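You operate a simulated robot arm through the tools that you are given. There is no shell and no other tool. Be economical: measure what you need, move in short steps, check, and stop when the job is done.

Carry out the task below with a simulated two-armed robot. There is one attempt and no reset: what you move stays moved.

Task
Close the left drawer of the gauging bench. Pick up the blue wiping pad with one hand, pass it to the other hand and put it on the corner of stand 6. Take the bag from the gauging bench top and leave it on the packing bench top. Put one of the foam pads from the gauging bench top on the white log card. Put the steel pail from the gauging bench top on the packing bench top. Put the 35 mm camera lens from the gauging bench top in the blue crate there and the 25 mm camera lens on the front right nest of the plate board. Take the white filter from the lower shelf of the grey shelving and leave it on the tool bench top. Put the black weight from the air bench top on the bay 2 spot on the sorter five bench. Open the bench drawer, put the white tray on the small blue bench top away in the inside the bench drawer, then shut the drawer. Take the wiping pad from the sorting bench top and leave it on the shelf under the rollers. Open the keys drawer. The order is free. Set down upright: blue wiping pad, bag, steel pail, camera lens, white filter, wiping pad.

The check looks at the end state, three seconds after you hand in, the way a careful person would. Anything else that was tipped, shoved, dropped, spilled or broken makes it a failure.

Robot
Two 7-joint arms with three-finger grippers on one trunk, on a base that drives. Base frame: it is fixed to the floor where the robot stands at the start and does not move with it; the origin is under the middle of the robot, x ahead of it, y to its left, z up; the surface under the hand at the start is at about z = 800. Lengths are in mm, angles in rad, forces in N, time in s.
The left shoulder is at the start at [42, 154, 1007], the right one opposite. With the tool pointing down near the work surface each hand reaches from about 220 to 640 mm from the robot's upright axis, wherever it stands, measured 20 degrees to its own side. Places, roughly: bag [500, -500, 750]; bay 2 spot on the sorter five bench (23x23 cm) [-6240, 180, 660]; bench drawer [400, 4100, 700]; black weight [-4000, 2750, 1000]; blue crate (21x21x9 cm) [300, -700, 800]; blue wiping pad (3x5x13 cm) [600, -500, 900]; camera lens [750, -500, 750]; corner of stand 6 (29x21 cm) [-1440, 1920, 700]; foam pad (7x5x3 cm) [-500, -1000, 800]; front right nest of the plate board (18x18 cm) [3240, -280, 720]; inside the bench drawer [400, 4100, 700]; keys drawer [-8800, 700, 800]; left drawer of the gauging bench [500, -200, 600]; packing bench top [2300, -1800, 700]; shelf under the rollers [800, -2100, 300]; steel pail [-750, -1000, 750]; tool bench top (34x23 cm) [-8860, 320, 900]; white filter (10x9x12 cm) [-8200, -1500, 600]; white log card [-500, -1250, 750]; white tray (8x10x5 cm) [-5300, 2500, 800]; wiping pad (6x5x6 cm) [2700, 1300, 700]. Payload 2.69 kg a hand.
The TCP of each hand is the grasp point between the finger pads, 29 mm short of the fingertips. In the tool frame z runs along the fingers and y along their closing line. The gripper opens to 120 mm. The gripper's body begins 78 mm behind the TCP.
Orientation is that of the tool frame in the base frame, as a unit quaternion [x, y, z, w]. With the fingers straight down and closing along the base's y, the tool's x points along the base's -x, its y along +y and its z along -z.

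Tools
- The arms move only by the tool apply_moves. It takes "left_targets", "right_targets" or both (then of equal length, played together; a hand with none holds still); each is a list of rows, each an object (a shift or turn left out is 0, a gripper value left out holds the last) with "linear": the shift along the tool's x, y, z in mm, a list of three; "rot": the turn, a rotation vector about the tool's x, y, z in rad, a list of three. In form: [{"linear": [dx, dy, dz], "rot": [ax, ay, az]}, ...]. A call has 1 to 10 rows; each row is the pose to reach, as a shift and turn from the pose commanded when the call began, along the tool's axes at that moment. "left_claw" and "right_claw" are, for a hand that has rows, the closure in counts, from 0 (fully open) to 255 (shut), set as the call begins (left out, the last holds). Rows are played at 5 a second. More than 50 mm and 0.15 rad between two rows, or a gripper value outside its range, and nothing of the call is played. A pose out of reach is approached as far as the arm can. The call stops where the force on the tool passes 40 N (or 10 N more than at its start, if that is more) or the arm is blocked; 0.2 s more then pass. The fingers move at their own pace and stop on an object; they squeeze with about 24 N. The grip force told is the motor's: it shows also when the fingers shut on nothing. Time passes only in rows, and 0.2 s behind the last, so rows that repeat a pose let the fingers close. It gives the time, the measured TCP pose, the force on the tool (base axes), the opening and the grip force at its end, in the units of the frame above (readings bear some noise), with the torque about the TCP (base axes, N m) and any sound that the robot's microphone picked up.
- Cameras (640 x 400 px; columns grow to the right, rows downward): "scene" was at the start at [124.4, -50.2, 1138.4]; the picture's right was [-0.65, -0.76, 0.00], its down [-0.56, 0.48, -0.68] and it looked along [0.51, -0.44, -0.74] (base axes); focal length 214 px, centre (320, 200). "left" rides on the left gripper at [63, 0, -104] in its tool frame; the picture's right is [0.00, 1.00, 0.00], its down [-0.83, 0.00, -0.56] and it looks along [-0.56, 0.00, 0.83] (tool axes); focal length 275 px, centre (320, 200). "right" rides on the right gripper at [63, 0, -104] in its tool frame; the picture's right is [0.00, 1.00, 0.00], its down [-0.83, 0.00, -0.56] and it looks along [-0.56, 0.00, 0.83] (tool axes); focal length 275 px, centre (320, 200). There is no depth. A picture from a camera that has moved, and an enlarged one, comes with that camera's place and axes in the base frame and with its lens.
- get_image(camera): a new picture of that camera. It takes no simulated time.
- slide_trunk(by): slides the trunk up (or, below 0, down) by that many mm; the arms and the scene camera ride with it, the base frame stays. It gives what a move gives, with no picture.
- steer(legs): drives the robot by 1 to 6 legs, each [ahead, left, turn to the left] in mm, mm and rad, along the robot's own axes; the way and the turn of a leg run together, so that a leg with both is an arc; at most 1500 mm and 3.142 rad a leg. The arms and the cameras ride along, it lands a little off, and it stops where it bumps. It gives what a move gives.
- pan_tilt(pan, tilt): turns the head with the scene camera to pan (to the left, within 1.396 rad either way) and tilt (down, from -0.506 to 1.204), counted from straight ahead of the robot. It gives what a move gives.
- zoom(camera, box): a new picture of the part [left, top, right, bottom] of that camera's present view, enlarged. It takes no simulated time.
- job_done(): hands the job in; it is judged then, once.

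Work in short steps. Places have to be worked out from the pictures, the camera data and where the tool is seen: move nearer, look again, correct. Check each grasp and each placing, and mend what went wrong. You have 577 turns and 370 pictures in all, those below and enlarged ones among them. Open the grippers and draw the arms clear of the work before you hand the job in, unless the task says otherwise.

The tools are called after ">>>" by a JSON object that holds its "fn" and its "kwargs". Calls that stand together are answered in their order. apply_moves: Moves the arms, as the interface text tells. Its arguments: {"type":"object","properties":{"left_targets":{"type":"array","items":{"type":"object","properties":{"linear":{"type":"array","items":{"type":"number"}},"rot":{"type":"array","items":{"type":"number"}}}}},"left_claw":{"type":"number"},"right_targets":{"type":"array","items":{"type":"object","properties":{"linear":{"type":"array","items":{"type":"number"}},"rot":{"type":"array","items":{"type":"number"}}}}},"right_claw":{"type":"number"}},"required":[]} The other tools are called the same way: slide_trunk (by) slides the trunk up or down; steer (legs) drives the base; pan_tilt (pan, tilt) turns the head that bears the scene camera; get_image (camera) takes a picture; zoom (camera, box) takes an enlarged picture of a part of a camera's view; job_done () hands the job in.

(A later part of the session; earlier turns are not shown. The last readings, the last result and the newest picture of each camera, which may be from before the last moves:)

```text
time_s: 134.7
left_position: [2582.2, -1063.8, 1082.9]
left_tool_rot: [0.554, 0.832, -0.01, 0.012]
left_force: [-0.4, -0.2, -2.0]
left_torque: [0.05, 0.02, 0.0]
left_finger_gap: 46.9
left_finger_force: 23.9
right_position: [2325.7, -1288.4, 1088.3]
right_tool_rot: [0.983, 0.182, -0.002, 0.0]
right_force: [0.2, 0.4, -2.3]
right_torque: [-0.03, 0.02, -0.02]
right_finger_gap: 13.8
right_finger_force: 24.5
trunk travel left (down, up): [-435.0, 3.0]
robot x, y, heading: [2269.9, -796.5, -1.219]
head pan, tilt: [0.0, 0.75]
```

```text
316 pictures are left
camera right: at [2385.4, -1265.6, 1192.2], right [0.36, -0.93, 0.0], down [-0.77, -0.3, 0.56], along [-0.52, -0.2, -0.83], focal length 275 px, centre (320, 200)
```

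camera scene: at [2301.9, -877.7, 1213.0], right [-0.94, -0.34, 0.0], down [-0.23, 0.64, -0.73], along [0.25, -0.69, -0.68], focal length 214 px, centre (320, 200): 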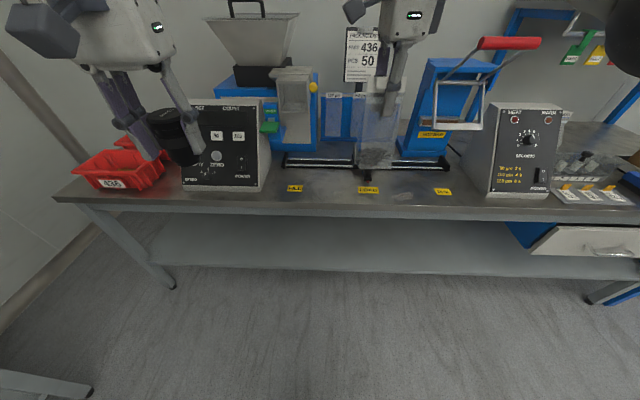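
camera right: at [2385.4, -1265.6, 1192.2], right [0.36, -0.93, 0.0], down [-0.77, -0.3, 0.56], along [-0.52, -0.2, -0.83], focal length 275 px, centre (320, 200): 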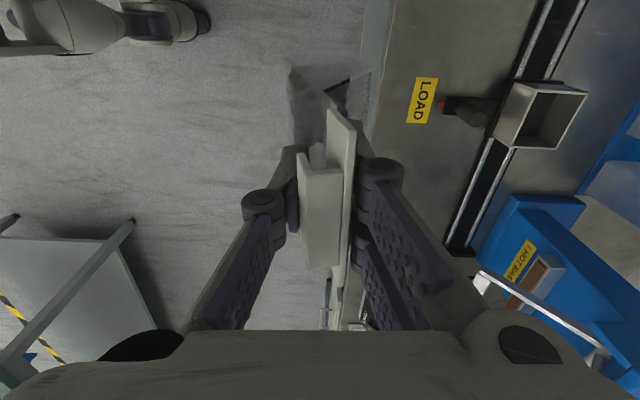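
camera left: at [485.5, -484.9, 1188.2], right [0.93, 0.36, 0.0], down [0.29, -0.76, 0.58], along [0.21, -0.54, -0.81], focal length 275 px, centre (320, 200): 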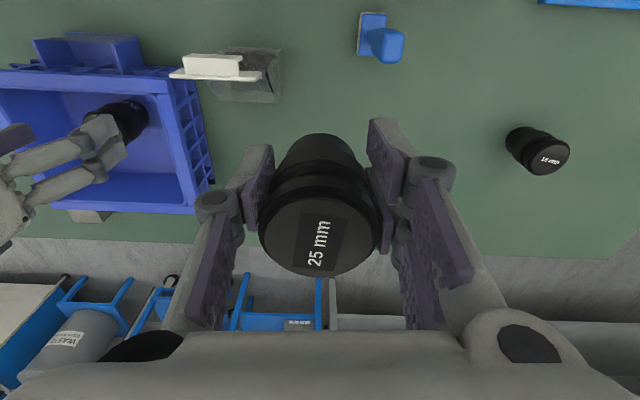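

Bench top works out to z≈700, front edge clear. I drive so the bag is over the free spot between FILL and LOAD, then check.

>>> {"fn": "steer", "kwargs": {"legs": [[0, 65, 0], [197, 0, 0]]}}

>>> {"fn": "get_image", "kwargs": {"camera": "scene"}}

>>> {"fn": "get_image", "kwargs": {"camera": "right"}}

```text
time_s: 137.1
left_position: [2710.1, -1223.5, 1082.7]
left_tool_rot: [0.554, 0.833, -0.01, 0.012]
left_force: [-0.6, -0.3, -1.9]
left_torque: [0.09, 0.02, -0.02]
left_finger_gap: 46.9
left_finger_force: 23.0
right_position: [2456.1, -1449.2, 1087.6]
right_tool_rot: [0.983, 0.183, -0.001, 0.0]
right_force: [0.6, 0.6, -2.2]
right_torque: [0.03, 0.02, -0.01]
right_finger_gap: 13.8
right_finger_force: 23.4
trunk travel left (down, up): [-435.0, 3.0]
robot x, y, heading: [2403.5, -961.2, -1.223]
head pan, tilt: [0.0, 0.75]
```

```text
315 pictures are left
camera scene: at [2430.6, -1038.3, 1212.9], right [-0.94, -0.34, 0.0], down [-0.23, 0.64, -0.73], along [0.25, -0.69, -0.68], focal length 214 px, centre (320, 200)
```

scene: 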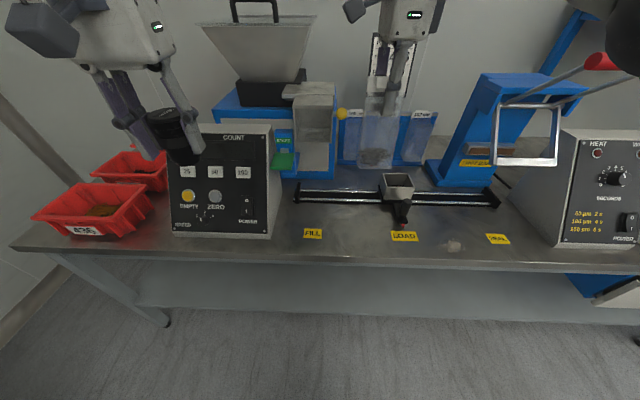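

```text
314 pictures are left
camera right: at [2514.1, -1426.1, 1192.1], right [0.36, -0.93, 0.0], down [-0.77, -0.3, 0.56], along [-0.52, -0.2, -0.83], focal length 275 px, centre (320, 200)
```

right: 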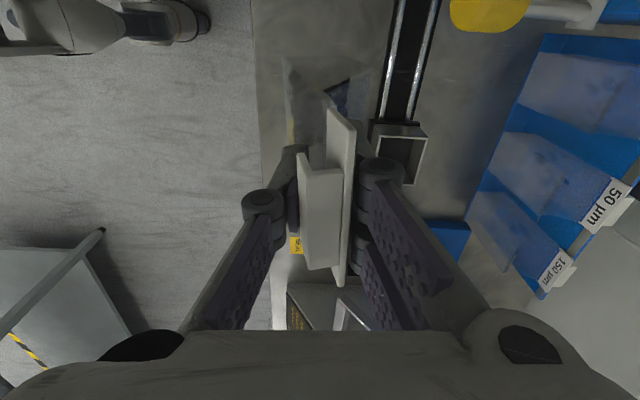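

The bag is over the clear strip. I lower it with the right arm.

>>> {"fn": "apply_moves", "kwargs": {"right_targets": [{"linear": [0, 0, 45]}, {"linear": [0, 0, 90]}, {"linear": [0, 0, 135]}, {"linear": [0, 0, 180]}, {"linear": [0, 0, 215]}]}}

>>> {"fn": "get_image", "kwargs": {"camera": "scene"}}

```text
time_s: 138.3
left_position: [2710.4, -1219.7, 1085.7]
left_tool_rot: [0.554, 0.832, -0.012, 0.015]
left_force: [0.7, 0.4, -1.2]
left_torque: [-0.01, -0.04, 0.01]
left_finger_gap: 47.0
left_finger_force: 23.6
right_position: [2455.7, -1445.1, 878.4]
right_tool_rot: [0.983, 0.181, 0.003, 0.005]
right_force: [-3.5, 0.3, 25.4]
right_torque: [-0.37, -0.36, -0.1]
right_finger_gap: 13.1
right_finger_force: 24.1
trunk travel left (down, up): [-435.0, 3.0]
robot x, y, heading: [2398.3, -955.4, -1.222]
head pan, tilt: [0.0, 0.75]
```

```text
313 pictures are left
camera scene: at [2429.1, -1033.9, 1214.0], right [-0.94, -0.34, 0.0], down [-0.23, 0.64, -0.73], along [0.25, -0.69, -0.68], focal length 214 px, centre (320, 200)
```

scene: 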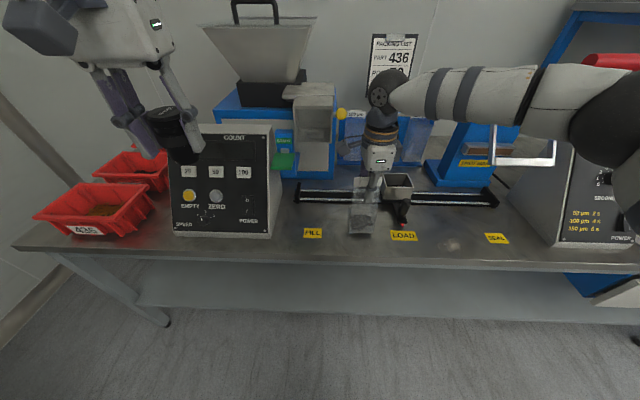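

>>> {"fn": "zoom", "kwargs": {"camera": "scene", "box": [290, 140, 450, 260]}}

>>> {"fn": "get_image", "kwargs": {"camera": "right"}}

```text
3.33 times, centred on (370, 200) of scene
camera zoom: at [2429.1, -1033.9, 1214.0], right [-0.94, -0.34, 0.0], down [-0.23, 0.64, -0.73], along [0.25, -0.69, -0.68], focal length 715 px, centre (153, 200)
```

zoom: 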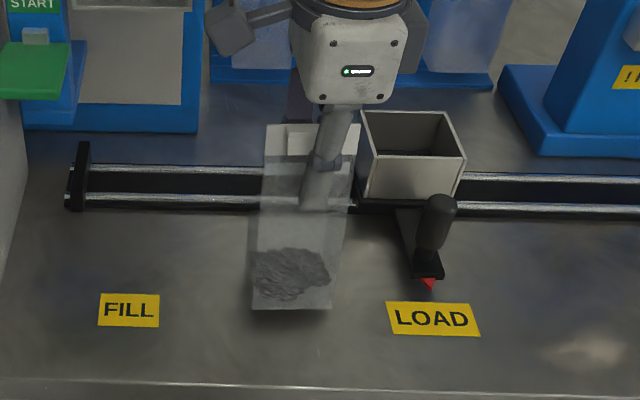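

```text
311 pictures are left
camera right: at [2512.6, -1421.3, 982.9], right [0.36, -0.93, 0.01], down [-0.78, -0.29, 0.55], along [-0.51, -0.21, -0.83], focal length 275 px, centre (320, 200)
```

right: 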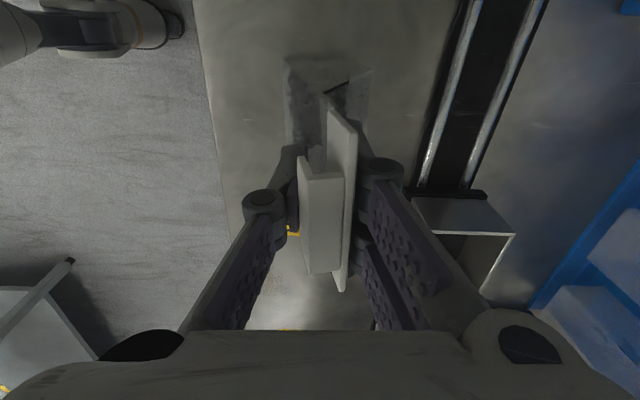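

Bag stands on the table (z≈750). I ease up slightly, open, and rise.

>>> {"fn": "apply_moves", "kwargs": {"right_targets": [{"linear": [0, 0, -4]}, {"linear": [0, 0, -4]}]}}

>>> {"fn": "apply_moves", "kwargs": {"right_targets": [{}, {}, {}], "right_claw": 0}}

>>> {"fn": "apply_moves", "kwargs": {"right_targets": [{"linear": [0, 0, -45]}, {"linear": [0, 0, -90]}, {"linear": [0, 0, -135]}, {"linear": [0, 0, -180]}]}}

>>> {"fn": "zoom", "kwargs": {"camera": "scene", "box": [290, 140, 450, 260]}}

```text
time_s: 138.9
left_position: [2709.2, -1221.4, 1083.6]
left_tool_rot: [0.554, 0.832, -0.011, 0.013]
left_force: [-0.4, 0.0, -1.9]
left_torque: [0.01, 0.03, 0.0]
left_finger_gap: 47.2
left_finger_force: 24.6
right_position: [2454.3, -1445.9, 876.8]
right_tool_rot: [0.983, 0.183, 0.0, 0.002]
right_force: [-1.2, -0.5, 28.0]
right_torque: [-0.43, -0.69, -0.09]
right_finger_gap: 13.3
right_finger_force: 24.0
trunk travel left (down, up): [-435.0, 3.0]
robot x, y, heading: [2397.8, -955.6, -1.216]
head pan, tilt: [0.0, 0.75]
```

```text
time_s: 139.7
left_position: [2710.2, -1222.4, 1081.8]
left_tool_rot: [0.554, 0.832, -0.011, 0.013]
left_force: [0.5, 0.1, -2.8]
left_torque: [0.02, -0.01, -0.04]
left_finger_gap: 47.2
left_finger_force: 24.0
right_position: [2455.4, -1447.3, 875.7]
right_tool_rot: [0.983, 0.183, -0.001, 0.0]
right_force: [0.0, 0.3, 0.6]
right_torque: [-0.03, 0.0, 0.01]
right_finger_gap: 119.6
right_finger_force: 0.0
trunk travel left (down, up): [-435.0, 3.0]
robot x, y, heading: [2399.3, -957.9, -1.22]
head pan, tilt: [0.0, 0.75]
```

```text
time_s: 140.7
left_position: [2710.8, -1223.1, 1082.3]
left_tool_rot: [0.554, 0.833, -0.01, 0.013]
left_force: [0.0, -0.7, -2.7]
left_torque: [0.04, 0.01, 0.01]
left_finger_gap: 47.0
left_finger_force: 23.4
right_position: [2454.1, -1451.9, 1056.7]
right_tool_rot: [0.983, 0.182, -0.001, 0.0]
right_force: [0.7, 0.8, 0.4]
right_torque: [-0.01, 0.0, 0.0]
right_finger_gap: 119.8
right_finger_force: 0.1
trunk travel left (down, up): [-435.0, 3.0]
robot x, y, heading: [2401.8, -954.1, -1.223]
head pan, tilt: [0.0, 0.75]
```

```text
3.33 times, centred on (370, 200) of scene
camera zoom: at [2430.6, -1037.0, 1213.0], right [-0.94, -0.34, 0.0], down [-0.23, 0.64, -0.73], along [0.25, -0.69, -0.68], focal length 715 px, centre (153, 200)
```

zoom: 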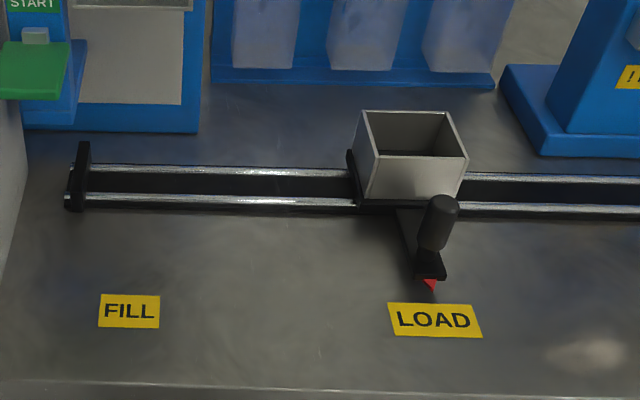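

The bag isn't at the spot in that view; I check the hand camera and whole scene.

>>> {"fn": "get_image", "kwargs": {"camera": "right"}}

>>> {"fn": "get_image", "kwargs": {"camera": "scene"}}

```text
309 pictures are left
camera right: at [2513.1, -1427.9, 1161.4], right [0.36, -0.93, 0.0], down [-0.77, -0.3, 0.56], along [-0.52, -0.2, -0.83], focal length 275 px, centre (320, 200)
```

right: 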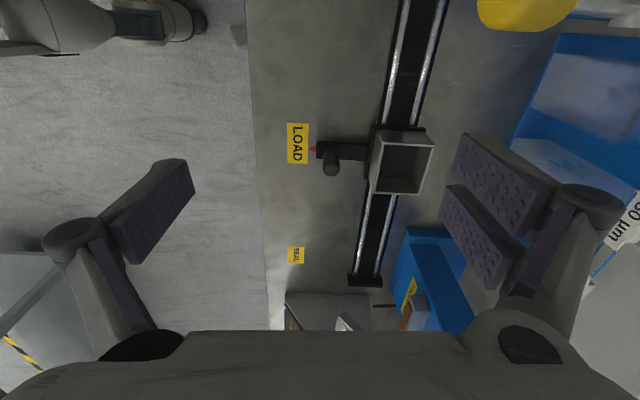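

```text
308 pictures are left
camera scene: at [2430.6, -1037.0, 1213.0], right [-0.94, -0.34, 0.0], down [-0.23, 0.64, -0.73], along [0.25, -0.69, -0.68], focal length 214 px, centre (320, 200)
```

scene: 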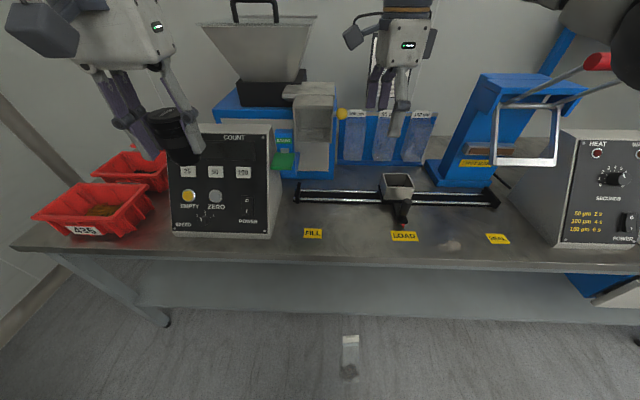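

The bag tipped over the front edge onto the floor. I look at it closely to recover it.

>>> {"fn": "zoom", "kwargs": {"camera": "scene", "box": [310, 320, 400, 390]}}

```text
5.71 times, centred on (355, 355) of scene
camera zoom: at [2430.6, -1037.0, 1213.0], right [-0.94, -0.34, 0.0], down [-0.23, 0.64, -0.73], along [0.25, -0.69, -0.68], focal length 1226 px, centre (120, -686)
```

zoom: 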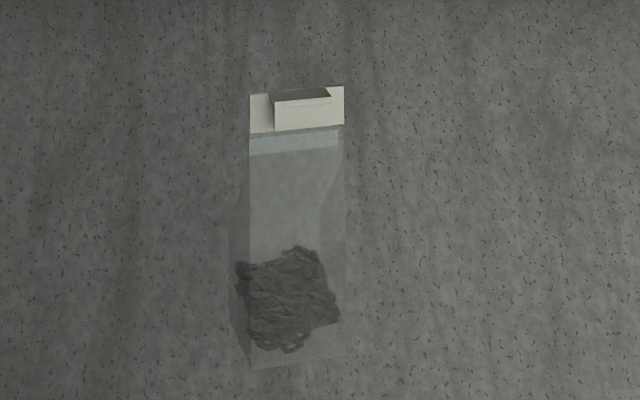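

It lies on its back, header toward the bench (≈[2396,-1380] to [2356,-1211]). I back off and turn the right hand so it can grip the bag across its width from above.

>>> {"fn": "steer", "kwargs": {"legs": [[-230, 0, 0]]}}

>>> {"fn": "apply_moves", "kwargs": {"right_targets": [{"rot": [0, 0, -0.14]}, {"rot": [0, 0, -0.28]}, {"rot": [0, 0, -0.42]}, {"rot": [0, 0, -0.56]}, {"rot": [0, 0, -0.7]}, {"rot": [0, 0, -0.84]}, {"rot": [0, 0, -0.98]}, {"rot": [0, 0, -1.12]}, {"rot": [0, 0, -1.26]}, {"rot": [0, 0, -1.4]}]}}

>>> {"fn": "slide_trunk", "kwargs": {"by": -250}}

>>> {"fn": "get_image", "kwargs": {"camera": "right"}}

```text
time_s: 142.4
left_position: [2633.1, -1007.2, 1083.5]
left_tool_rot: [0.553, 0.833, -0.011, 0.012]
left_force: [0.1, -0.1, -2.5]
left_torque: [0.01, 0.0, 0.02]
left_finger_gap: 46.8
left_finger_force: 24.3
right_position: [2376.8, -1238.9, 1056.4]
right_tool_rot: [0.983, 0.184, -0.001, -0.001]
right_force: [0.0, -0.5, 0.7]
right_torque: [-0.03, -0.02, 0.0]
right_finger_gap: 119.9
right_finger_force: 0.0
trunk travel left (down, up): [-435.0, 3.0]
robot x, y, heading: [2320.0, -738.2, -1.213]
head pan, tilt: [0.0, 0.75]
```

```text
time_s: 144.6
left_position: [2633.6, -1009.5, 1082.8]
left_tool_rot: [0.553, 0.833, -0.01, 0.012]
left_force: [0.8, -0.8, -2.6]
left_torque: [0.0, -0.01, 0.03]
left_finger_gap: 46.7
left_finger_force: 23.9
right_position: [2376.2, -1237.6, 1056.7]
right_tool_rot: [0.633, 0.774, 0.0, -0.002]
right_force: [-0.8, -0.2, -0.7]
right_torque: [-0.02, -0.02, -0.02]
right_finger_gap: 119.7
right_finger_force: 0.0
trunk travel left (down, up): [-435.0, 3.0]
robot x, y, heading: [2326.1, -740.6, -1.218]
head pan, tilt: [0.0, 0.75]
```

```text
time_s: 147.2
left_position: [2633.1, -1008.1, 833.6]
left_tool_rot: [0.553, 0.833, -0.01, 0.013]
left_force: [-0.6, 0.4, -2.2]
left_torque: [0.02, 0.02, 0.01]
left_finger_gap: 46.7
left_finger_force: 23.8
right_position: [2377.0, -1237.8, 806.0]
right_tool_rot: [0.633, 0.774, 0.0, -0.001]
right_force: [0.4, 0.6, -0.4]
right_torque: [-0.01, 0.01, 0.01]
right_finger_gap: 120.0
right_finger_force: 0.0
trunk travel left (down, up): [-185.0, 253.0]
robot x, y, heading: [2324.9, -743.7, -1.218]
head pan, tilt: [0.0, 0.75]
```

```text
306 pictures are left
camera right: at [2364.2, -1175.7, 910.7], right [0.98, 0.2, 0.0], down [0.17, -0.81, 0.56], along [0.11, -0.54, -0.83], focal length 275 px, centre (320, 200)
```

right: 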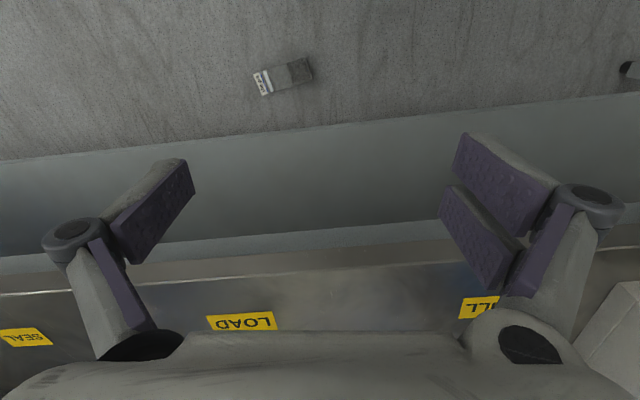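

The bag was still falling in that view; it now rests at ≈[2280,-1350], header pointing left in this view (−s). I reposition the base and rotate the hand to align with it.

>>> {"fn": "steer", "kwargs": {"legs": [[80, -130, 0]]}}

>>> {"fn": "apply_moves", "kwargs": {"right_targets": [{"rot": [0, 0, 0.14]}, {"rot": [0, 0, 0.28]}, {"rot": [0, 0, 0.42]}, {"rot": [0, 0, 0.56]}, {"rot": [0, 0, 0.7]}, {"rot": [0, 0, 0.84]}, {"rot": [0, 0, 0.98]}, {"rot": [0, 0, 1.12]}, {"rot": [0, 0, 1.246]}]}}

>>> {"fn": "slide_trunk", "kwargs": {"by": -180}}

>>> {"fn": "get_image", "kwargs": {"camera": "right"}}

```text
time_s: 148.8
left_position: [2536.5, -1127.5, 832.2]
left_tool_rot: [0.554, 0.832, -0.011, 0.013]
left_force: [0.8, -0.1, -1.9]
left_torque: [0.02, 0.03, 0.02]
left_finger_gap: 46.8
left_finger_force: 24.2
right_position: [2280.9, -1357.6, 805.6]
right_tool_rot: [0.635, 0.773, 0.0, -0.001]
right_force: [-0.1, 0.4, -1.4]
right_torque: [0.01, 0.03, 0.01]
right_finger_gap: 120.0
right_finger_force: 0.0
trunk travel left (down, up): [-185.0, 253.0]
robot x, y, heading: [2223.6, -861.4, -1.222]
head pan, tilt: [0.0, 0.75]
```

```text
time_s: 150.8
left_position: [2535.8, -1127.5, 832.3]
left_tool_rot: [0.554, 0.832, -0.011, 0.013]
left_force: [0.1, 0.8, -1.9]
left_torque: [0.05, 0.0, -0.01]
left_finger_gap: 46.6
left_finger_force: 24.2
right_position: [2279.6, -1355.7, 806.8]
right_tool_rot: [0.967, 0.256, 0.0, -0.001]
right_force: [0.2, -0.3, -0.1]
right_torque: [0.03, -0.03, 0.01]
right_finger_gap: 119.8
right_finger_force: 0.1
trunk travel left (down, up): [-185.0, 253.0]
robot x, y, heading: [2228.0, -856.8, -1.223]
head pan, tilt: [0.0, 0.75]
```

```text
time_s: 151.8
left_position: [2537.7, -1130.4, 767.1]
left_tool_rot: [0.554, 0.833, -0.007, 0.008]
left_force: [-0.7, -0.6, -2.9]
left_torque: [0.06, -0.01, 0.02]
left_finger_gap: 47.0
left_finger_force: 23.9
right_position: [2282.1, -1363.4, 746.4]
right_tool_rot: [0.967, 0.256, 0.006, 0.007]
right_force: [2.4, -3.1, 10.7]
right_torque: [-0.72, -0.24, 0.15]
right_finger_gap: 121.2
right_finger_force: 0.1
trunk travel left (down, up): [-123.0, 315.0]
robot x, y, heading: [2224.0, -860.5, -1.216]
head pan, tilt: [0.0, 0.75]
stopped: the force on the tool passed its limit at 60 N (the readings are from after the stop); the commanded pose is now the measured one
```

```text
305 pictures are left
camera right: at [2336.3, -1329.2, 851.9], right [0.5, -0.87, 0.02], down [-0.73, -0.41, 0.55], along [-0.47, -0.29, -0.84], focal length 275 px, centre (320, 200)
```

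right: 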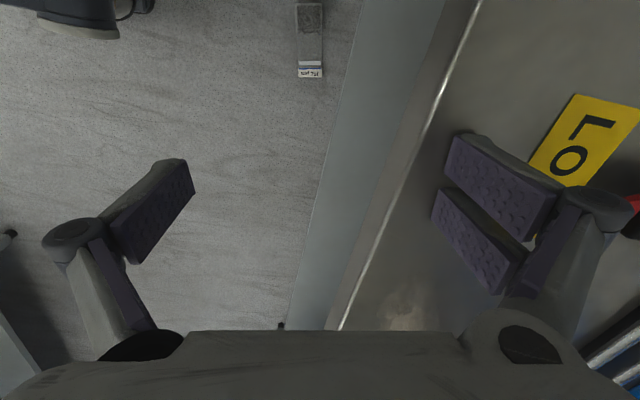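

The open finger rests on the bench edge (bench top ≈z 715–735). The bag's axis runs [2357,-1307]→[2227,-1379]. I pull the hand back toward me, drop below bench level, then will move in.

>>> {"fn": "apply_moves", "kwargs": {"right_targets": [{"linear": [0, 0, -20]}, {"linear": [15, -35, -20]}, {"linear": [35, -75, -20]}, {"linear": [40, -95, -20]}]}}

>>> {"fn": "slide_trunk", "kwargs": {"by": -122}}

>>> {"fn": "apply_moves", "kwargs": {"right_targets": [{"linear": [0, 0, 48]}, {"linear": [0, 0, 96]}, {"linear": [0, 0, 144]}, {"linear": [0, 0, 192]}, {"linear": [0, 0, 240]}, {"linear": [0, 0, 288]}, {"linear": [0, 0, 336]}], "right_claw": 40}}

>>> {"fn": "get_image", "kwargs": {"camera": "right"}}

```text
time_s: 152.8
left_position: [2538.7, -1129.8, 766.5]
left_tool_rot: [0.553, 0.833, -0.007, 0.008]
left_force: [-1.0, 0.2, -1.7]
left_torque: [0.04, -0.01, 0.02]
left_finger_gap: 46.4
left_finger_force: 23.9
right_position: [2270.2, -1260.3, 765.6]
right_tool_rot: [0.967, 0.256, 0.005, 0.006]
right_force: [-0.3, -0.3, -0.7]
right_torque: [0.04, -0.01, 0.01]
right_finger_gap: 120.2
right_finger_force: 0.1
trunk travel left (down, up): [-123.0, 315.0]
robot x, y, heading: [2224.6, -858.0, -1.22]
head pan, tilt: [0.0, 0.75]
```

```text
time_s: 154.3
left_position: [2536.7, -1129.9, 645.5]
left_tool_rot: [0.554, 0.833, -0.007, 0.008]
left_force: [-0.1, -0.1, -2.5]
left_torque: [0.0, 0.01, -0.03]
left_finger_gap: 46.9
left_finger_force: 23.5
right_position: [2269.8, -1259.8, 643.1]
right_tool_rot: [0.967, 0.255, 0.005, 0.005]
right_force: [1.1, 1.1, 0.5]
right_torque: [-0.01, 0.01, 0.02]
right_finger_gap: 120.1
right_finger_force: 0.1
trunk travel left (down, up): [-1.0, 437.0]
robot x, y, heading: [2224.9, -860.2, -1.214]
head pan, tilt: [0.0, 0.75]
```

```text
time_s: 155.9
left_position: [2537.0, -1129.9, 645.6]
left_tool_rot: [0.552, 0.833, -0.007, 0.009]
left_force: [-0.1, -0.3, -1.9]
left_torque: [0.02, -0.02, 0.03]
left_finger_gap: 46.7
left_finger_force: 24.3
right_position: [2275.2, -1263.9, 305.2]
right_tool_rot: [0.967, 0.256, 0.005, 0.005]
right_force: [0.7, 0.2, -0.2]
right_torque: [-0.02, 0.01, 0.02]
right_finger_gap: 101.2
right_finger_force: 0.0
trunk travel left (down, up): [-1.0, 437.0]
robot x, y, heading: [2224.6, -858.2, -1.22]
head pan, tilt: [0.0, 0.75]
```

```text
304 pictures are left
camera right: at [2328.3, -1230.0, 411.4], right [0.5, -0.87, 0.01], down [-0.73, -0.41, 0.55], along [-0.47, -0.28, -0.84], focal length 275 px, centre (320, 200)
```

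right: 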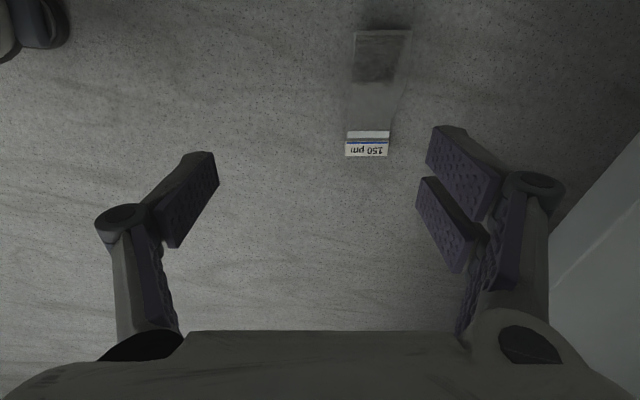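

The bag lies at [2360,-1302]→[2212,-1387], aligned with the hand. I lower to z≈130 and shift over it.

>>> {"fn": "apply_moves", "kwargs": {"right_targets": [{"linear": [0, 0, 45]}, {"linear": [0, 0, 90]}, {"linear": [0, 0, 135]}, {"linear": [0, 0, 170]}, {"linear": [-25, 38, 172]}, {"linear": [-50, 75, 172]}]}}

>>> {"fn": "get_image", "kwargs": {"camera": "right"}}

```text
time_s: 157.3
left_position: [2537.3, -1130.1, 645.1]
left_tool_rot: [0.553, 0.833, -0.007, 0.009]
left_force: [-0.4, 0.3, -2.5]
left_torque: [0.04, 0.01, 0.0]
left_finger_gap: 46.7
left_finger_force: 23.8
right_position: [2272.9, -1356.5, 137.9]
right_tool_rot: [0.967, 0.255, 0.005, 0.006]
right_force: [0.3, 0.8, 0.5]
right_torque: [-0.01, -0.01, 0.0]
right_finger_gap: 101.2
right_finger_force: 0.1
trunk travel left (down, up): [-1.0, 437.0]
robot x, y, heading: [2222.9, -856.5, -1.218]
head pan, tilt: [0.0, 0.75]
```

```text
303 pictures are left
camera right: at [2325.2, -1322.7, 242.9], right [0.5, -0.87, 0.01], down [-0.73, -0.41, 0.55], along [-0.47, -0.28, -0.84], focal length 275 px, centre (320, 200)
```

right: 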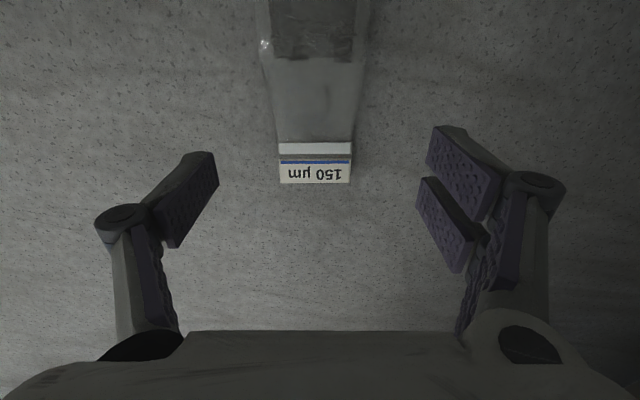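

Centred. I descend to just above the floor and grip.

>>> {"fn": "apply_moves", "kwargs": {"right_targets": [{"linear": [0, -4, 40]}, {"linear": [0, -4, 80]}, {"linear": [0, -4, 102]}]}}

>>> {"fn": "apply_moves", "kwargs": {"right_targets": [{}, {}, {}, {}], "right_claw": 255}}

>>> {"fn": "apply_moves", "kwargs": {"right_targets": [{"linear": [0, 0, -40]}, {"linear": [0, 0, -80]}, {"linear": [10, -30, -110]}, {"linear": [20, -60, -140]}]}}

>>> {"fn": "get_image", "kwargs": {"camera": "right"}}

```text
time_s: 158.1
left_position: [2537.4, -1129.2, 645.7]
left_tool_rot: [0.553, 0.833, -0.006, 0.009]
left_force: [0.5, -1.0, -2.6]
left_torque: [0.05, 0.04, -0.01]
left_finger_gap: 46.6
left_finger_force: 24.2
right_position: [2270.5, -1351.7, 37.4]
right_tool_rot: [0.967, 0.255, 0.005, 0.006]
right_force: [-0.7, 0.9, 0.3]
right_torque: [-0.05, 0.01, -0.05]
right_finger_gap: 101.1
right_finger_force: 0.1
trunk travel left (down, up): [-1.0, 437.0]
robot x, y, heading: [2228.9, -862.2, -1.217]
head pan, tilt: [0.0, 0.75]
```

```text
time_s: 159.1
left_position: [2536.9, -1129.5, 645.8]
left_tool_rot: [0.553, 0.833, -0.007, 0.009]
left_force: [-0.2, -0.4, -2.2]
left_torque: [-0.01, -0.03, 0.03]
left_finger_gap: 46.7
left_finger_force: 23.9
right_position: [2271.7, -1351.4, 35.1]
right_tool_rot: [0.967, 0.256, 0.005, 0.006]
right_force: [1.8, -1.2, 1.3]
right_torque: [-0.16, -0.04, 0.01]
right_finger_gap: 65.9
right_finger_force: 24.1
trunk travel left (down, up): [-1.0, 437.0]
robot x, y, heading: [2224.9, -859.8, -1.22]
head pan, tilt: [0.0, 0.75]
```

```text
time_s: 160.1
left_position: [2537.0, -1130.6, 645.5]
left_tool_rot: [0.554, 0.833, -0.006, 0.009]
left_force: [0.6, 0.3, -2.7]
left_torque: [0.06, 0.02, 0.03]
left_finger_gap: 46.9
left_finger_force: 23.7
right_position: [2258.7, -1289.0, 173.4]
right_tool_rot: [0.967, 0.255, 0.006, 0.006]
right_force: [0.0, 0.5, -2.0]
right_torque: [-0.03, 0.06, -0.02]
right_finger_gap: 65.8
right_finger_force: 24.1
trunk travel left (down, up): [-1.0, 437.0]
robot x, y, heading: [2221.9, -862.0, -1.222]
head pan, tilt: [0.0, 0.75]
```

```text
302 pictures are left
camera right: at [2310.5, -1254.8, 278.6], right [0.5, -0.87, 0.01], down [-0.73, -0.41, 0.55], along [-0.47, -0.28, -0.83], focal length 275 px, centre (320, 200)
```

right: 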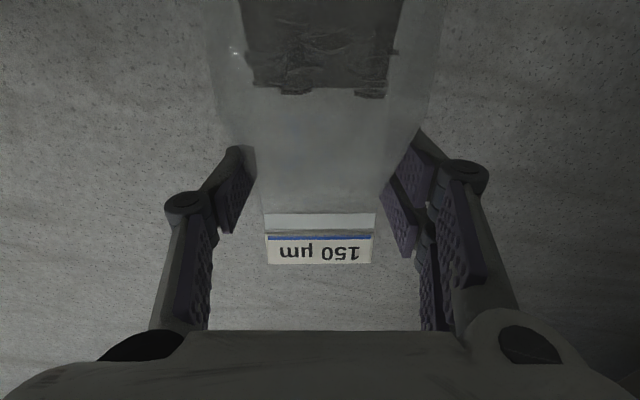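

Bag gripped across its width. I back off, raise the trunk and lift, turning the header forward.

>>> {"fn": "steer", "kwargs": {"legs": [[-200, 0, 0]]}}

>>> {"fn": "slide_trunk", "kwargs": {"by": 370}}

>>> {"fn": "apply_moves", "kwargs": {"right_targets": [{"linear": [0, 0, -45], "rot": [0, 0, -0.14]}, {"linear": [0, 0, -90], "rot": [0, 0, -0.28]}, {"linear": [0, 0, -135], "rot": [0, 0, -0.42]}, {"linear": [0, 0, -180], "rot": [0, 0, -0.56]}, {"linear": [0, 0, -225], "rot": [0, 0, -0.7]}, {"linear": [0, 0, -270], "rot": [0, 0, -0.84]}, {"linear": [0, 0, -300], "rot": [0, 0, -0.98]}, {"linear": [0, 0, -300], "rot": [0, 0, -1.12]}, {"linear": [0, 0, -300], "rot": [0, 0, -1.26]}, {"linear": [0, 0, -300], "rot": [0, 0, -1.4]}]}}

>>> {"fn": "get_image", "kwargs": {"camera": "scene"}}

```text
time_s: 161.7
left_position: [2467.4, -943.4, 645.4]
left_tool_rot: [0.556, 0.831, -0.006, 0.008]
left_force: [0.7, -0.3, -2.3]
left_torque: [0.02, 0.01, 0.01]
left_finger_gap: 46.7
left_finger_force: 24.5
right_position: [2187.2, -1099.0, 173.8]
right_tool_rot: [0.967, 0.253, 0.006, 0.006]
right_force: [-0.9, -0.5, -1.0]
right_torque: [-0.03, 0.09, 0.0]
right_finger_gap: 65.6
right_finger_force: 24.2
trunk travel left (down, up): [-1.0, 437.0]
robot x, y, heading: [2157.2, -674.6, -1.229]
head pan, tilt: [0.0, 0.75]
```

```text
time_s: 165.3
left_position: [2467.6, -942.1, 1014.3]
left_tool_rot: [0.555, 0.832, -0.008, 0.008]
left_force: [-0.4, 0.2, -1.4]
left_torque: [-0.01, -0.02, 0.0]
left_finger_gap: 46.6
left_finger_force: 24.0
right_position: [2187.4, -1098.6, 542.5]
right_tool_rot: [0.967, 0.254, 0.005, 0.006]
right_force: [0.5, 0.1, -3.1]
right_torque: [-0.03, 0.07, 0.02]
right_finger_gap: 65.7
right_finger_force: 24.0
trunk travel left (down, up): [-371.0, 67.0]
robot x, y, heading: [2158.2, -668.3, -1.223]
head pan, tilt: [0.0, 0.75]
```

```text
time_s: 167.5
left_position: [2468.1, -942.5, 1015.7]
left_tool_rot: [0.555, 0.832, -0.007, 0.009]
left_force: [-0.4, 0.4, -2.1]
left_torque: [0.03, 0.01, -0.02]
left_finger_gap: 46.6
left_finger_force: 24.0
right_position: [2182.8, -1098.2, 842.9]
right_tool_rot: [0.576, 0.817, 0.0, 0.01]
right_force: [-1.4, -0.9, -2.6]
right_torque: [-0.11, -0.06, -0.02]
right_finger_gap: 66.0
right_finger_force: 23.9
trunk travel left (down, up): [-371.0, 67.0]
robot x, y, heading: [2159.2, -670.7, -1.224]
head pan, tilt: [0.0, 0.75]
```

```text
301 pictures are left
camera scene: at [2207.9, -810.7, 1140.3], right [-0.94, -0.34, 0.0], down [-0.23, 0.64, -0.73], along [0.25, -0.69, -0.68], focal length 214 px, centre (320, 200)
```

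scene: 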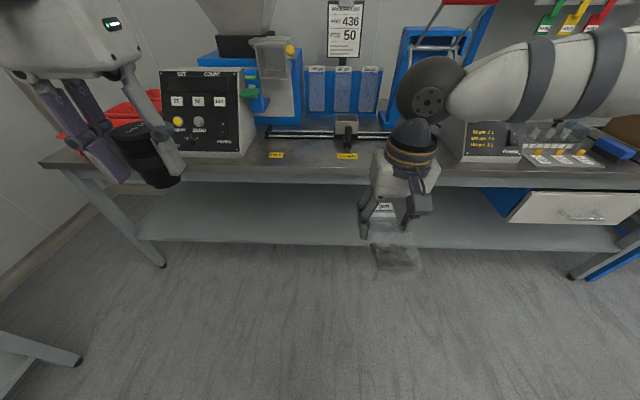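

Now I pitch the right hand to horizontal so the bag comes upright, header up.

>>> {"fn": "apply_moves", "kwargs": {"right_targets": [{"linear": [-15, 0, 0], "rot": [0, -0.145, 0]}, {"linear": [-30, 0, 0], "rot": [0, -0.29, 0]}, {"linear": [-45, 0, 0], "rot": [0, -0.435, 0]}, {"linear": [-60, 0, 0], "rot": [0, -0.58, 0]}, {"linear": [-75, 0, 0], "rot": [0, -0.725, 0]}, {"linear": [-90, 0, -5], "rot": [0, -0.87, 0]}, {"linear": [-105, 0, -10], "rot": [0, -1.015, 0]}, {"linear": [-120, 0, -15], "rot": [0, -1.16, 0]}, {"linear": [-135, 0, -20], "rot": [0, -1.305, 0]}, {"linear": [-150, 0, -25], "rot": [0, -1.45, 0]}]}}

>>> {"fn": "get_image", "kwargs": {"camera": "scene"}}

>>> {"fn": "get_image", "kwargs": {"camera": "right"}}

```text
time_s: 169.7
left_position: [2468.6, -943.0, 1015.1]
left_tool_rot: [0.556, 0.831, -0.006, 0.008]
left_force: [-0.5, -0.4, -2.2]
left_torque: [0.03, 0.01, -0.01]
left_finger_gap: 46.7
left_finger_force: 24.4
right_position: [2234.0, -1238.9, 870.1]
right_tool_rot: [0.431, 0.605, -0.383, 0.549]
right_force: [-1.0, -0.3, -3.0]
right_torque: [0.04, -0.01, -0.01]
right_finger_gap: 65.9
right_finger_force: 23.9
trunk travel left (down, up): [-371.0, 67.0]
robot x, y, heading: [2157.0, -670.4, -1.226]
head pan, tilt: [0.0, 0.75]
```

```text
300 pictures are left
camera scene: at [2208.2, -811.0, 1140.2], right [-0.94, -0.34, 0.0], down [-0.23, 0.64, -0.73], along [0.25, -0.69, -0.68], focal length 214 px, centre (320, 200)
```

scene: 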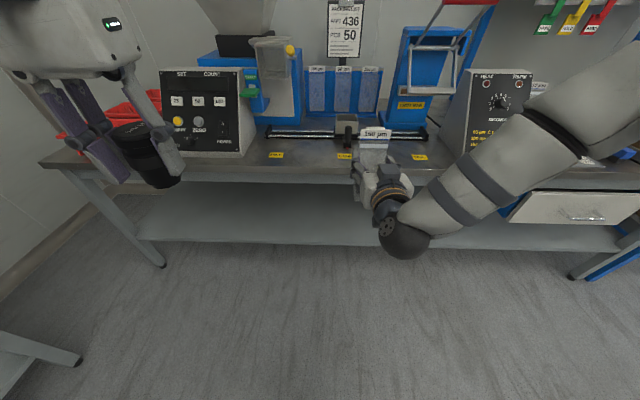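

```text
299 pictures are left
camera right: at [2196.9, -1133.4, 818.5], right [0.94, 0.34, 0.01], down [-0.16, 0.44, 0.89], along [0.3, -0.83, 0.46], focal length 275 px, centre (320, 200)
```

right: 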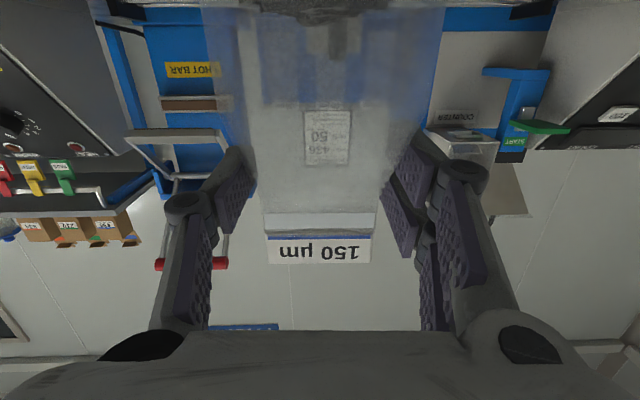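

Bag is upright in the hand. I add a little more pitch to make it vertical, then drive to the free spot.

>>> {"fn": "apply_moves", "kwargs": {"right_targets": [{"rot": [0, -0.07, 0]}, {"rot": [0, -0.14, 0]}]}}

>>> {"fn": "steer", "kwargs": {"legs": [[0, 140, 0], [255, 0, 0]]}}

>>> {"fn": "get_image", "kwargs": {"camera": "scene"}}

```text
time_s: 170.3
left_position: [2466.8, -942.6, 1015.1]
left_tool_rot: [0.555, 0.832, -0.007, 0.008]
left_force: [0.2, -0.1, -3.0]
left_torque: [0.0, 0.01, -0.01]
left_finger_gap: 46.7
left_finger_force: 24.1
right_position: [2233.3, -1238.6, 870.7]
right_tool_rot: [0.403, 0.566, -0.412, 0.589]
right_force: [1.2, -0.9, -2.2]
right_torque: [0.01, -0.03, 0.01]
right_finger_gap: 65.7
right_finger_force: 23.2
trunk travel left (down, up): [-371.0, 67.0]
robot x, y, heading: [2159.1, -671.0, -1.225]
head pan, tilt: [0.0, 0.75]
```

```text
time_s: 173.4
left_position: [2682.8, -1135.4, 1015.4]
left_tool_rot: [0.556, 0.831, -0.007, 0.008]
left_force: [0.6, -0.9, -1.8]
left_torque: [0.02, 0.03, 0.0]
left_finger_gap: 46.7
left_finger_force: 24.3
right_position: [2447.9, -1429.5, 870.3]
right_tool_rot: [0.403, 0.567, -0.411, 0.589]
right_force: [-0.2, -0.1, -2.5]
right_torque: [0.01, 0.05, -0.02]
right_finger_gap: 65.7
right_finger_force: 23.9
trunk travel left (down, up): [-371.0, 67.0]
robot x, y, heading: [2371.9, -863.3, -1.223]
head pan, tilt: [0.0, 0.75]
```

```text
298 pictures are left
camera scene: at [2423.3, -1002.1, 1140.2], right [-0.94, -0.34, 0.0], down [-0.23, 0.64, -0.73], along [0.25, -0.69, -0.68], focal length 214 px, centre (320, 200)
```

scene: 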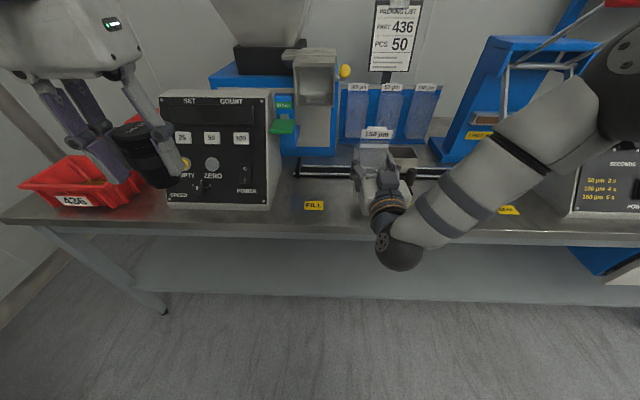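

Over the spot. I move 20 mm further in and lower gently until contact.

>>> {"fn": "apply_moves", "kwargs": {"right_targets": [{"linear": [0, 0, 20]}, {"linear": [12, 0, 20]}, {"linear": [24, 0, 20]}]}}

>>> {"fn": "apply_moves", "kwargs": {"right_targets": [{"linear": [4, 0, 0]}, {"linear": [8, 0, 0]}, {"linear": [12, 0, 0]}]}}

>>> {"fn": "get_image", "kwargs": {"camera": "left"}}

```text
time_s: 174.2
left_position: [2682.6, -1133.7, 1016.2]
left_tool_rot: [0.556, 0.831, -0.007, 0.009]
left_force: [-0.6, 0.0, -3.0]
left_torque: [0.02, 0.0, -0.03]
left_finger_gap: 46.6
left_finger_force: 24.1
right_position: [2455.8, -1449.1, 846.0]
right_tool_rot: [0.403, 0.567, -0.411, 0.589]
right_force: [-0.5, 0.2, -2.6]
right_torque: [0.02, 0.04, 0.02]
right_finger_gap: 65.6
right_finger_force: 24.1
trunk travel left (down, up): [-371.0, 67.0]
robot x, y, heading: [2371.1, -860.5, -1.226]
head pan, tilt: [0.0, 0.75]
```

```text
time_s: 175.0
left_position: [2682.2, -1132.0, 1017.0]
left_tool_rot: [0.555, 0.832, -0.006, 0.01]
left_force: [0.1, -0.3, -2.1]
left_torque: [0.02, -0.03, 0.03]
left_finger_gap: 46.3
left_finger_force: 23.9
right_position: [2457.9, -1448.6, 839.6]
right_tool_rot: [0.402, 0.563, -0.414, 0.592]
right_force: [1.2, -0.5, 15.1]
right_torque: [-0.09, 0.49, 0.02]
right_finger_gap: 65.8
right_finger_force: 23.6
trunk travel left (down, up): [-371.0, 67.0]
robot x, y, heading: [2368.4, -860.6, -1.225]
head pan, tilt: [0.0, 0.75]
```

```text
297 pictures are left
camera left: at [2658.1, -1072.3, 1119.8], right [0.93, 0.38, 0.0], down [0.31, -0.76, 0.57], along [0.22, -0.53, -0.82], focal length 275 px, centre (320, 200)
```

left: 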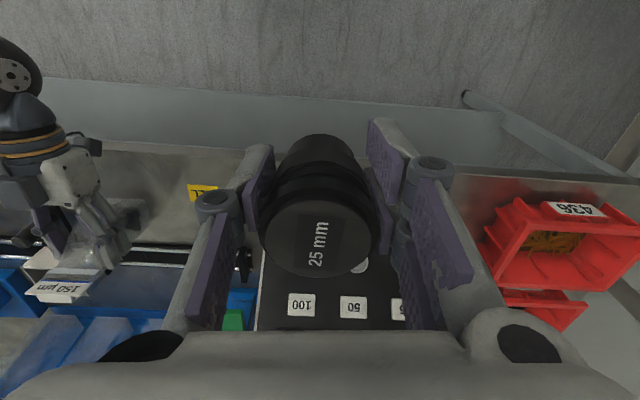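

Contact at z≈840 (15 N). I zoom in to check uprightness before releasing.

>>> {"fn": "zoom", "kwargs": {"camera": "left", "box": [0, 120, 220, 320]}}

>>> {"fn": "zoom", "kwargs": {"camera": "scene", "box": [310, 100, 450, 240]}}

```text
2.00 times, centred on (110, 220) of left
camera zoom: at [2658.1, -1072.3, 1119.8], right [0.93, 0.38, 0.0], down [0.31, -0.76, 0.57], along [0.22, -0.53, -0.82], focal length 551 px, centre (740, 160)
```

zoom: 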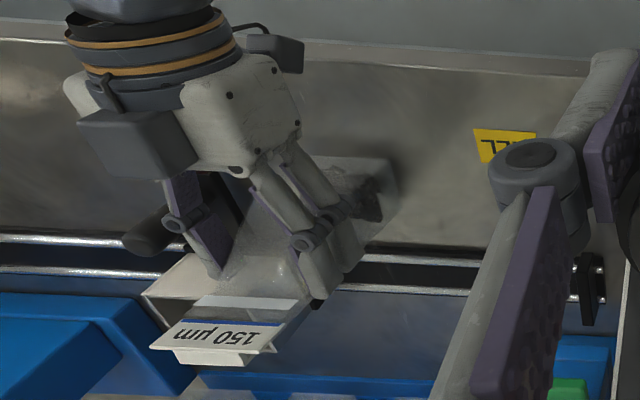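

```text
2.86 times, centred on (380, 170) of scene
camera zoom: at [2423.1, -1000.2, 1140.9], right [-0.94, -0.34, 0.0], down [-0.23, 0.64, -0.73], along [0.25, -0.69, -0.68], focal length 613 px, centre (149, 286)
```

zoom: 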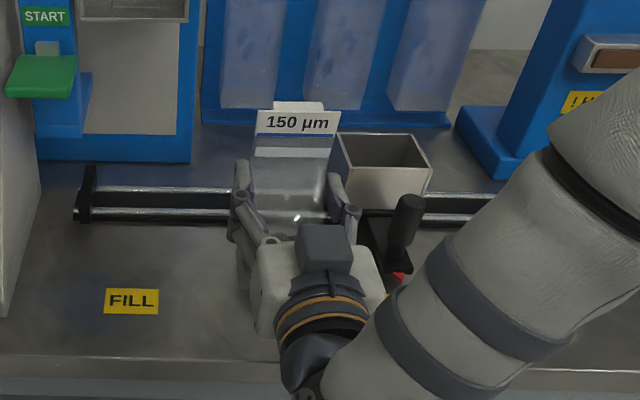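

Looks upright. I relieve the load by 4 mm and open slowly, then check before retreating.

>>> {"fn": "apply_moves", "kwargs": {"right_targets": [{"linear": [-6, 0, 0]}]}}

>>> {"fn": "apply_moves", "kwargs": {"right_targets": [{}, {}, {}], "right_claw": 90}}

>>> {"fn": "zoom", "kwargs": {"camera": "scene", "box": [310, 100, 450, 240]}}

>>> {"fn": "zoom", "kwargs": {"camera": "left", "box": [0, 120, 220, 320]}}

```text
time_s: 175.4
left_position: [2682.3, -1134.3, 1014.5]
left_tool_rot: [0.556, 0.831, -0.007, 0.009]
left_force: [-0.9, 0.1, -2.8]
left_torque: [0.04, 0.03, -0.01]
left_finger_gap: 46.8
left_finger_force: 24.4
right_position: [2456.0, -1448.0, 840.2]
right_tool_rot: [0.404, 0.568, -0.41, 0.588]
right_force: [0.8, -0.2, 0.3]
right_torque: [-0.02, 0.03, 0.01]
right_finger_gap: 66.0
right_finger_force: 23.4
trunk travel left (down, up): [-371.0, 67.0]
robot x, y, heading: [2369.2, -859.7, -1.224]
head pan, tilt: [0.0, 0.75]
```

```text
time_s: 176.2
left_position: [2683.3, -1133.8, 1015.3]
left_tool_rot: [0.555, 0.832, -0.006, 0.008]
left_force: [0.0, 1.1, -2.2]
left_torque: [-0.02, 0.01, -0.01]
left_finger_gap: 46.5
left_finger_force: 24.7
right_position: [2455.7, -1448.1, 841.5]
right_tool_rot: [0.404, 0.566, -0.412, 0.588]
right_force: [0.4, -0.7, 0.9]
right_torque: [0.05, -0.01, 0.01]
right_finger_gap: 77.5
right_finger_force: 0.1
trunk travel left (down, up): [-371.0, 67.0]
robot x, y, heading: [2371.7, -862.8, -1.225]
head pan, tilt: [0.0, 0.75]
```

```text
2.86 times, centred on (380, 170) of scene
camera zoom: at [2423.1, -1001.4, 1140.3], right [-0.94, -0.34, 0.0], down [-0.23, 0.64, -0.73], along [0.25, -0.69, -0.68], focal length 613 px, centre (149, 286)
```

zoom: 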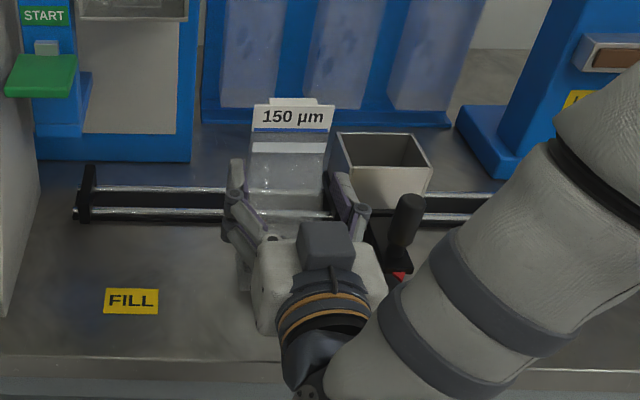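

```text
2.00 times, centred on (110, 220) of left
camera zoom: at [2658.1, -1073.5, 1119.0], right [0.93, 0.38, 0.0], down [0.31, -0.76, 0.57], along [0.22, -0.53, -0.82], focal length 551 px, centre (740, 160)
```

zoom: 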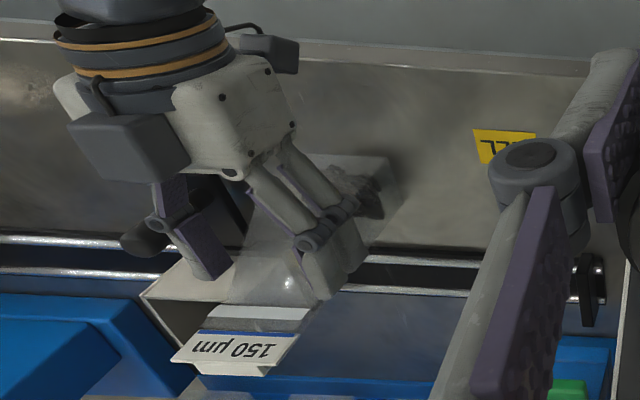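

Bag stands free. I open slightly more (avoiding the LOAD handle) and draw straight back.

>>> {"fn": "apply_moves", "kwargs": {"right_targets": [{}, {}, {"linear": [0, 0, -30]}, {"linear": [0, 0, -65]}, {"linear": [0, 0, -100]}, {"linear": [-20, 0, -135]}], "right_claw": 72}}

>>> {"fn": "zoom", "kwargs": {"camera": "scene", "box": [270, 80, 470, 260]}}

```text
time_s: 177.6
left_position: [2684.3, -1131.4, 1016.3]
left_tool_rot: [0.555, 0.832, -0.008, 0.007]
left_force: [-0.4, 0.5, -2.0]
left_torque: [0.0, 0.01, 0.02]
left_finger_gap: 46.7
left_finger_force: 23.5
right_position: [2410.2, -1319.8, 856.9]
right_tool_rot: [0.403, 0.566, -0.412, 0.59]
right_force: [-0.7, -0.3, 0.0]
right_torque: [0.02, 0.01, -0.01]
right_finger_gap: 86.0
right_finger_force: 0.0
trunk travel left (down, up): [-371.0, 67.0]
robot x, y, heading: [2372.5, -863.3, -1.219]
head pan, tilt: [0.0, 0.75]
```

```text
2.22 times, centred on (370, 170) of scene
camera zoom: at [2424.1, -1000.0, 1140.5], right [-0.94, -0.34, 0.0], down [-0.23, 0.64, -0.73], along [0.25, -0.69, -0.68], focal length 477 px, centre (209, 267)
```

zoom: 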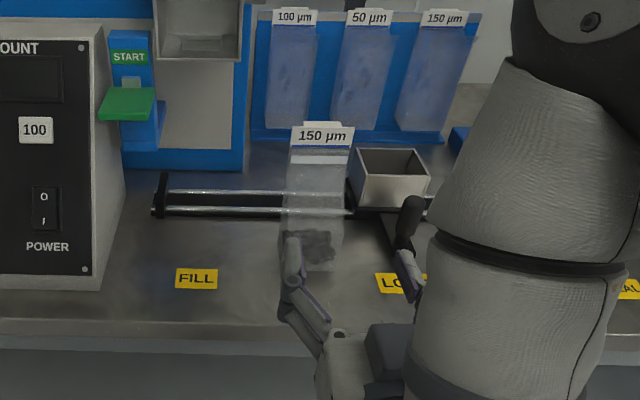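

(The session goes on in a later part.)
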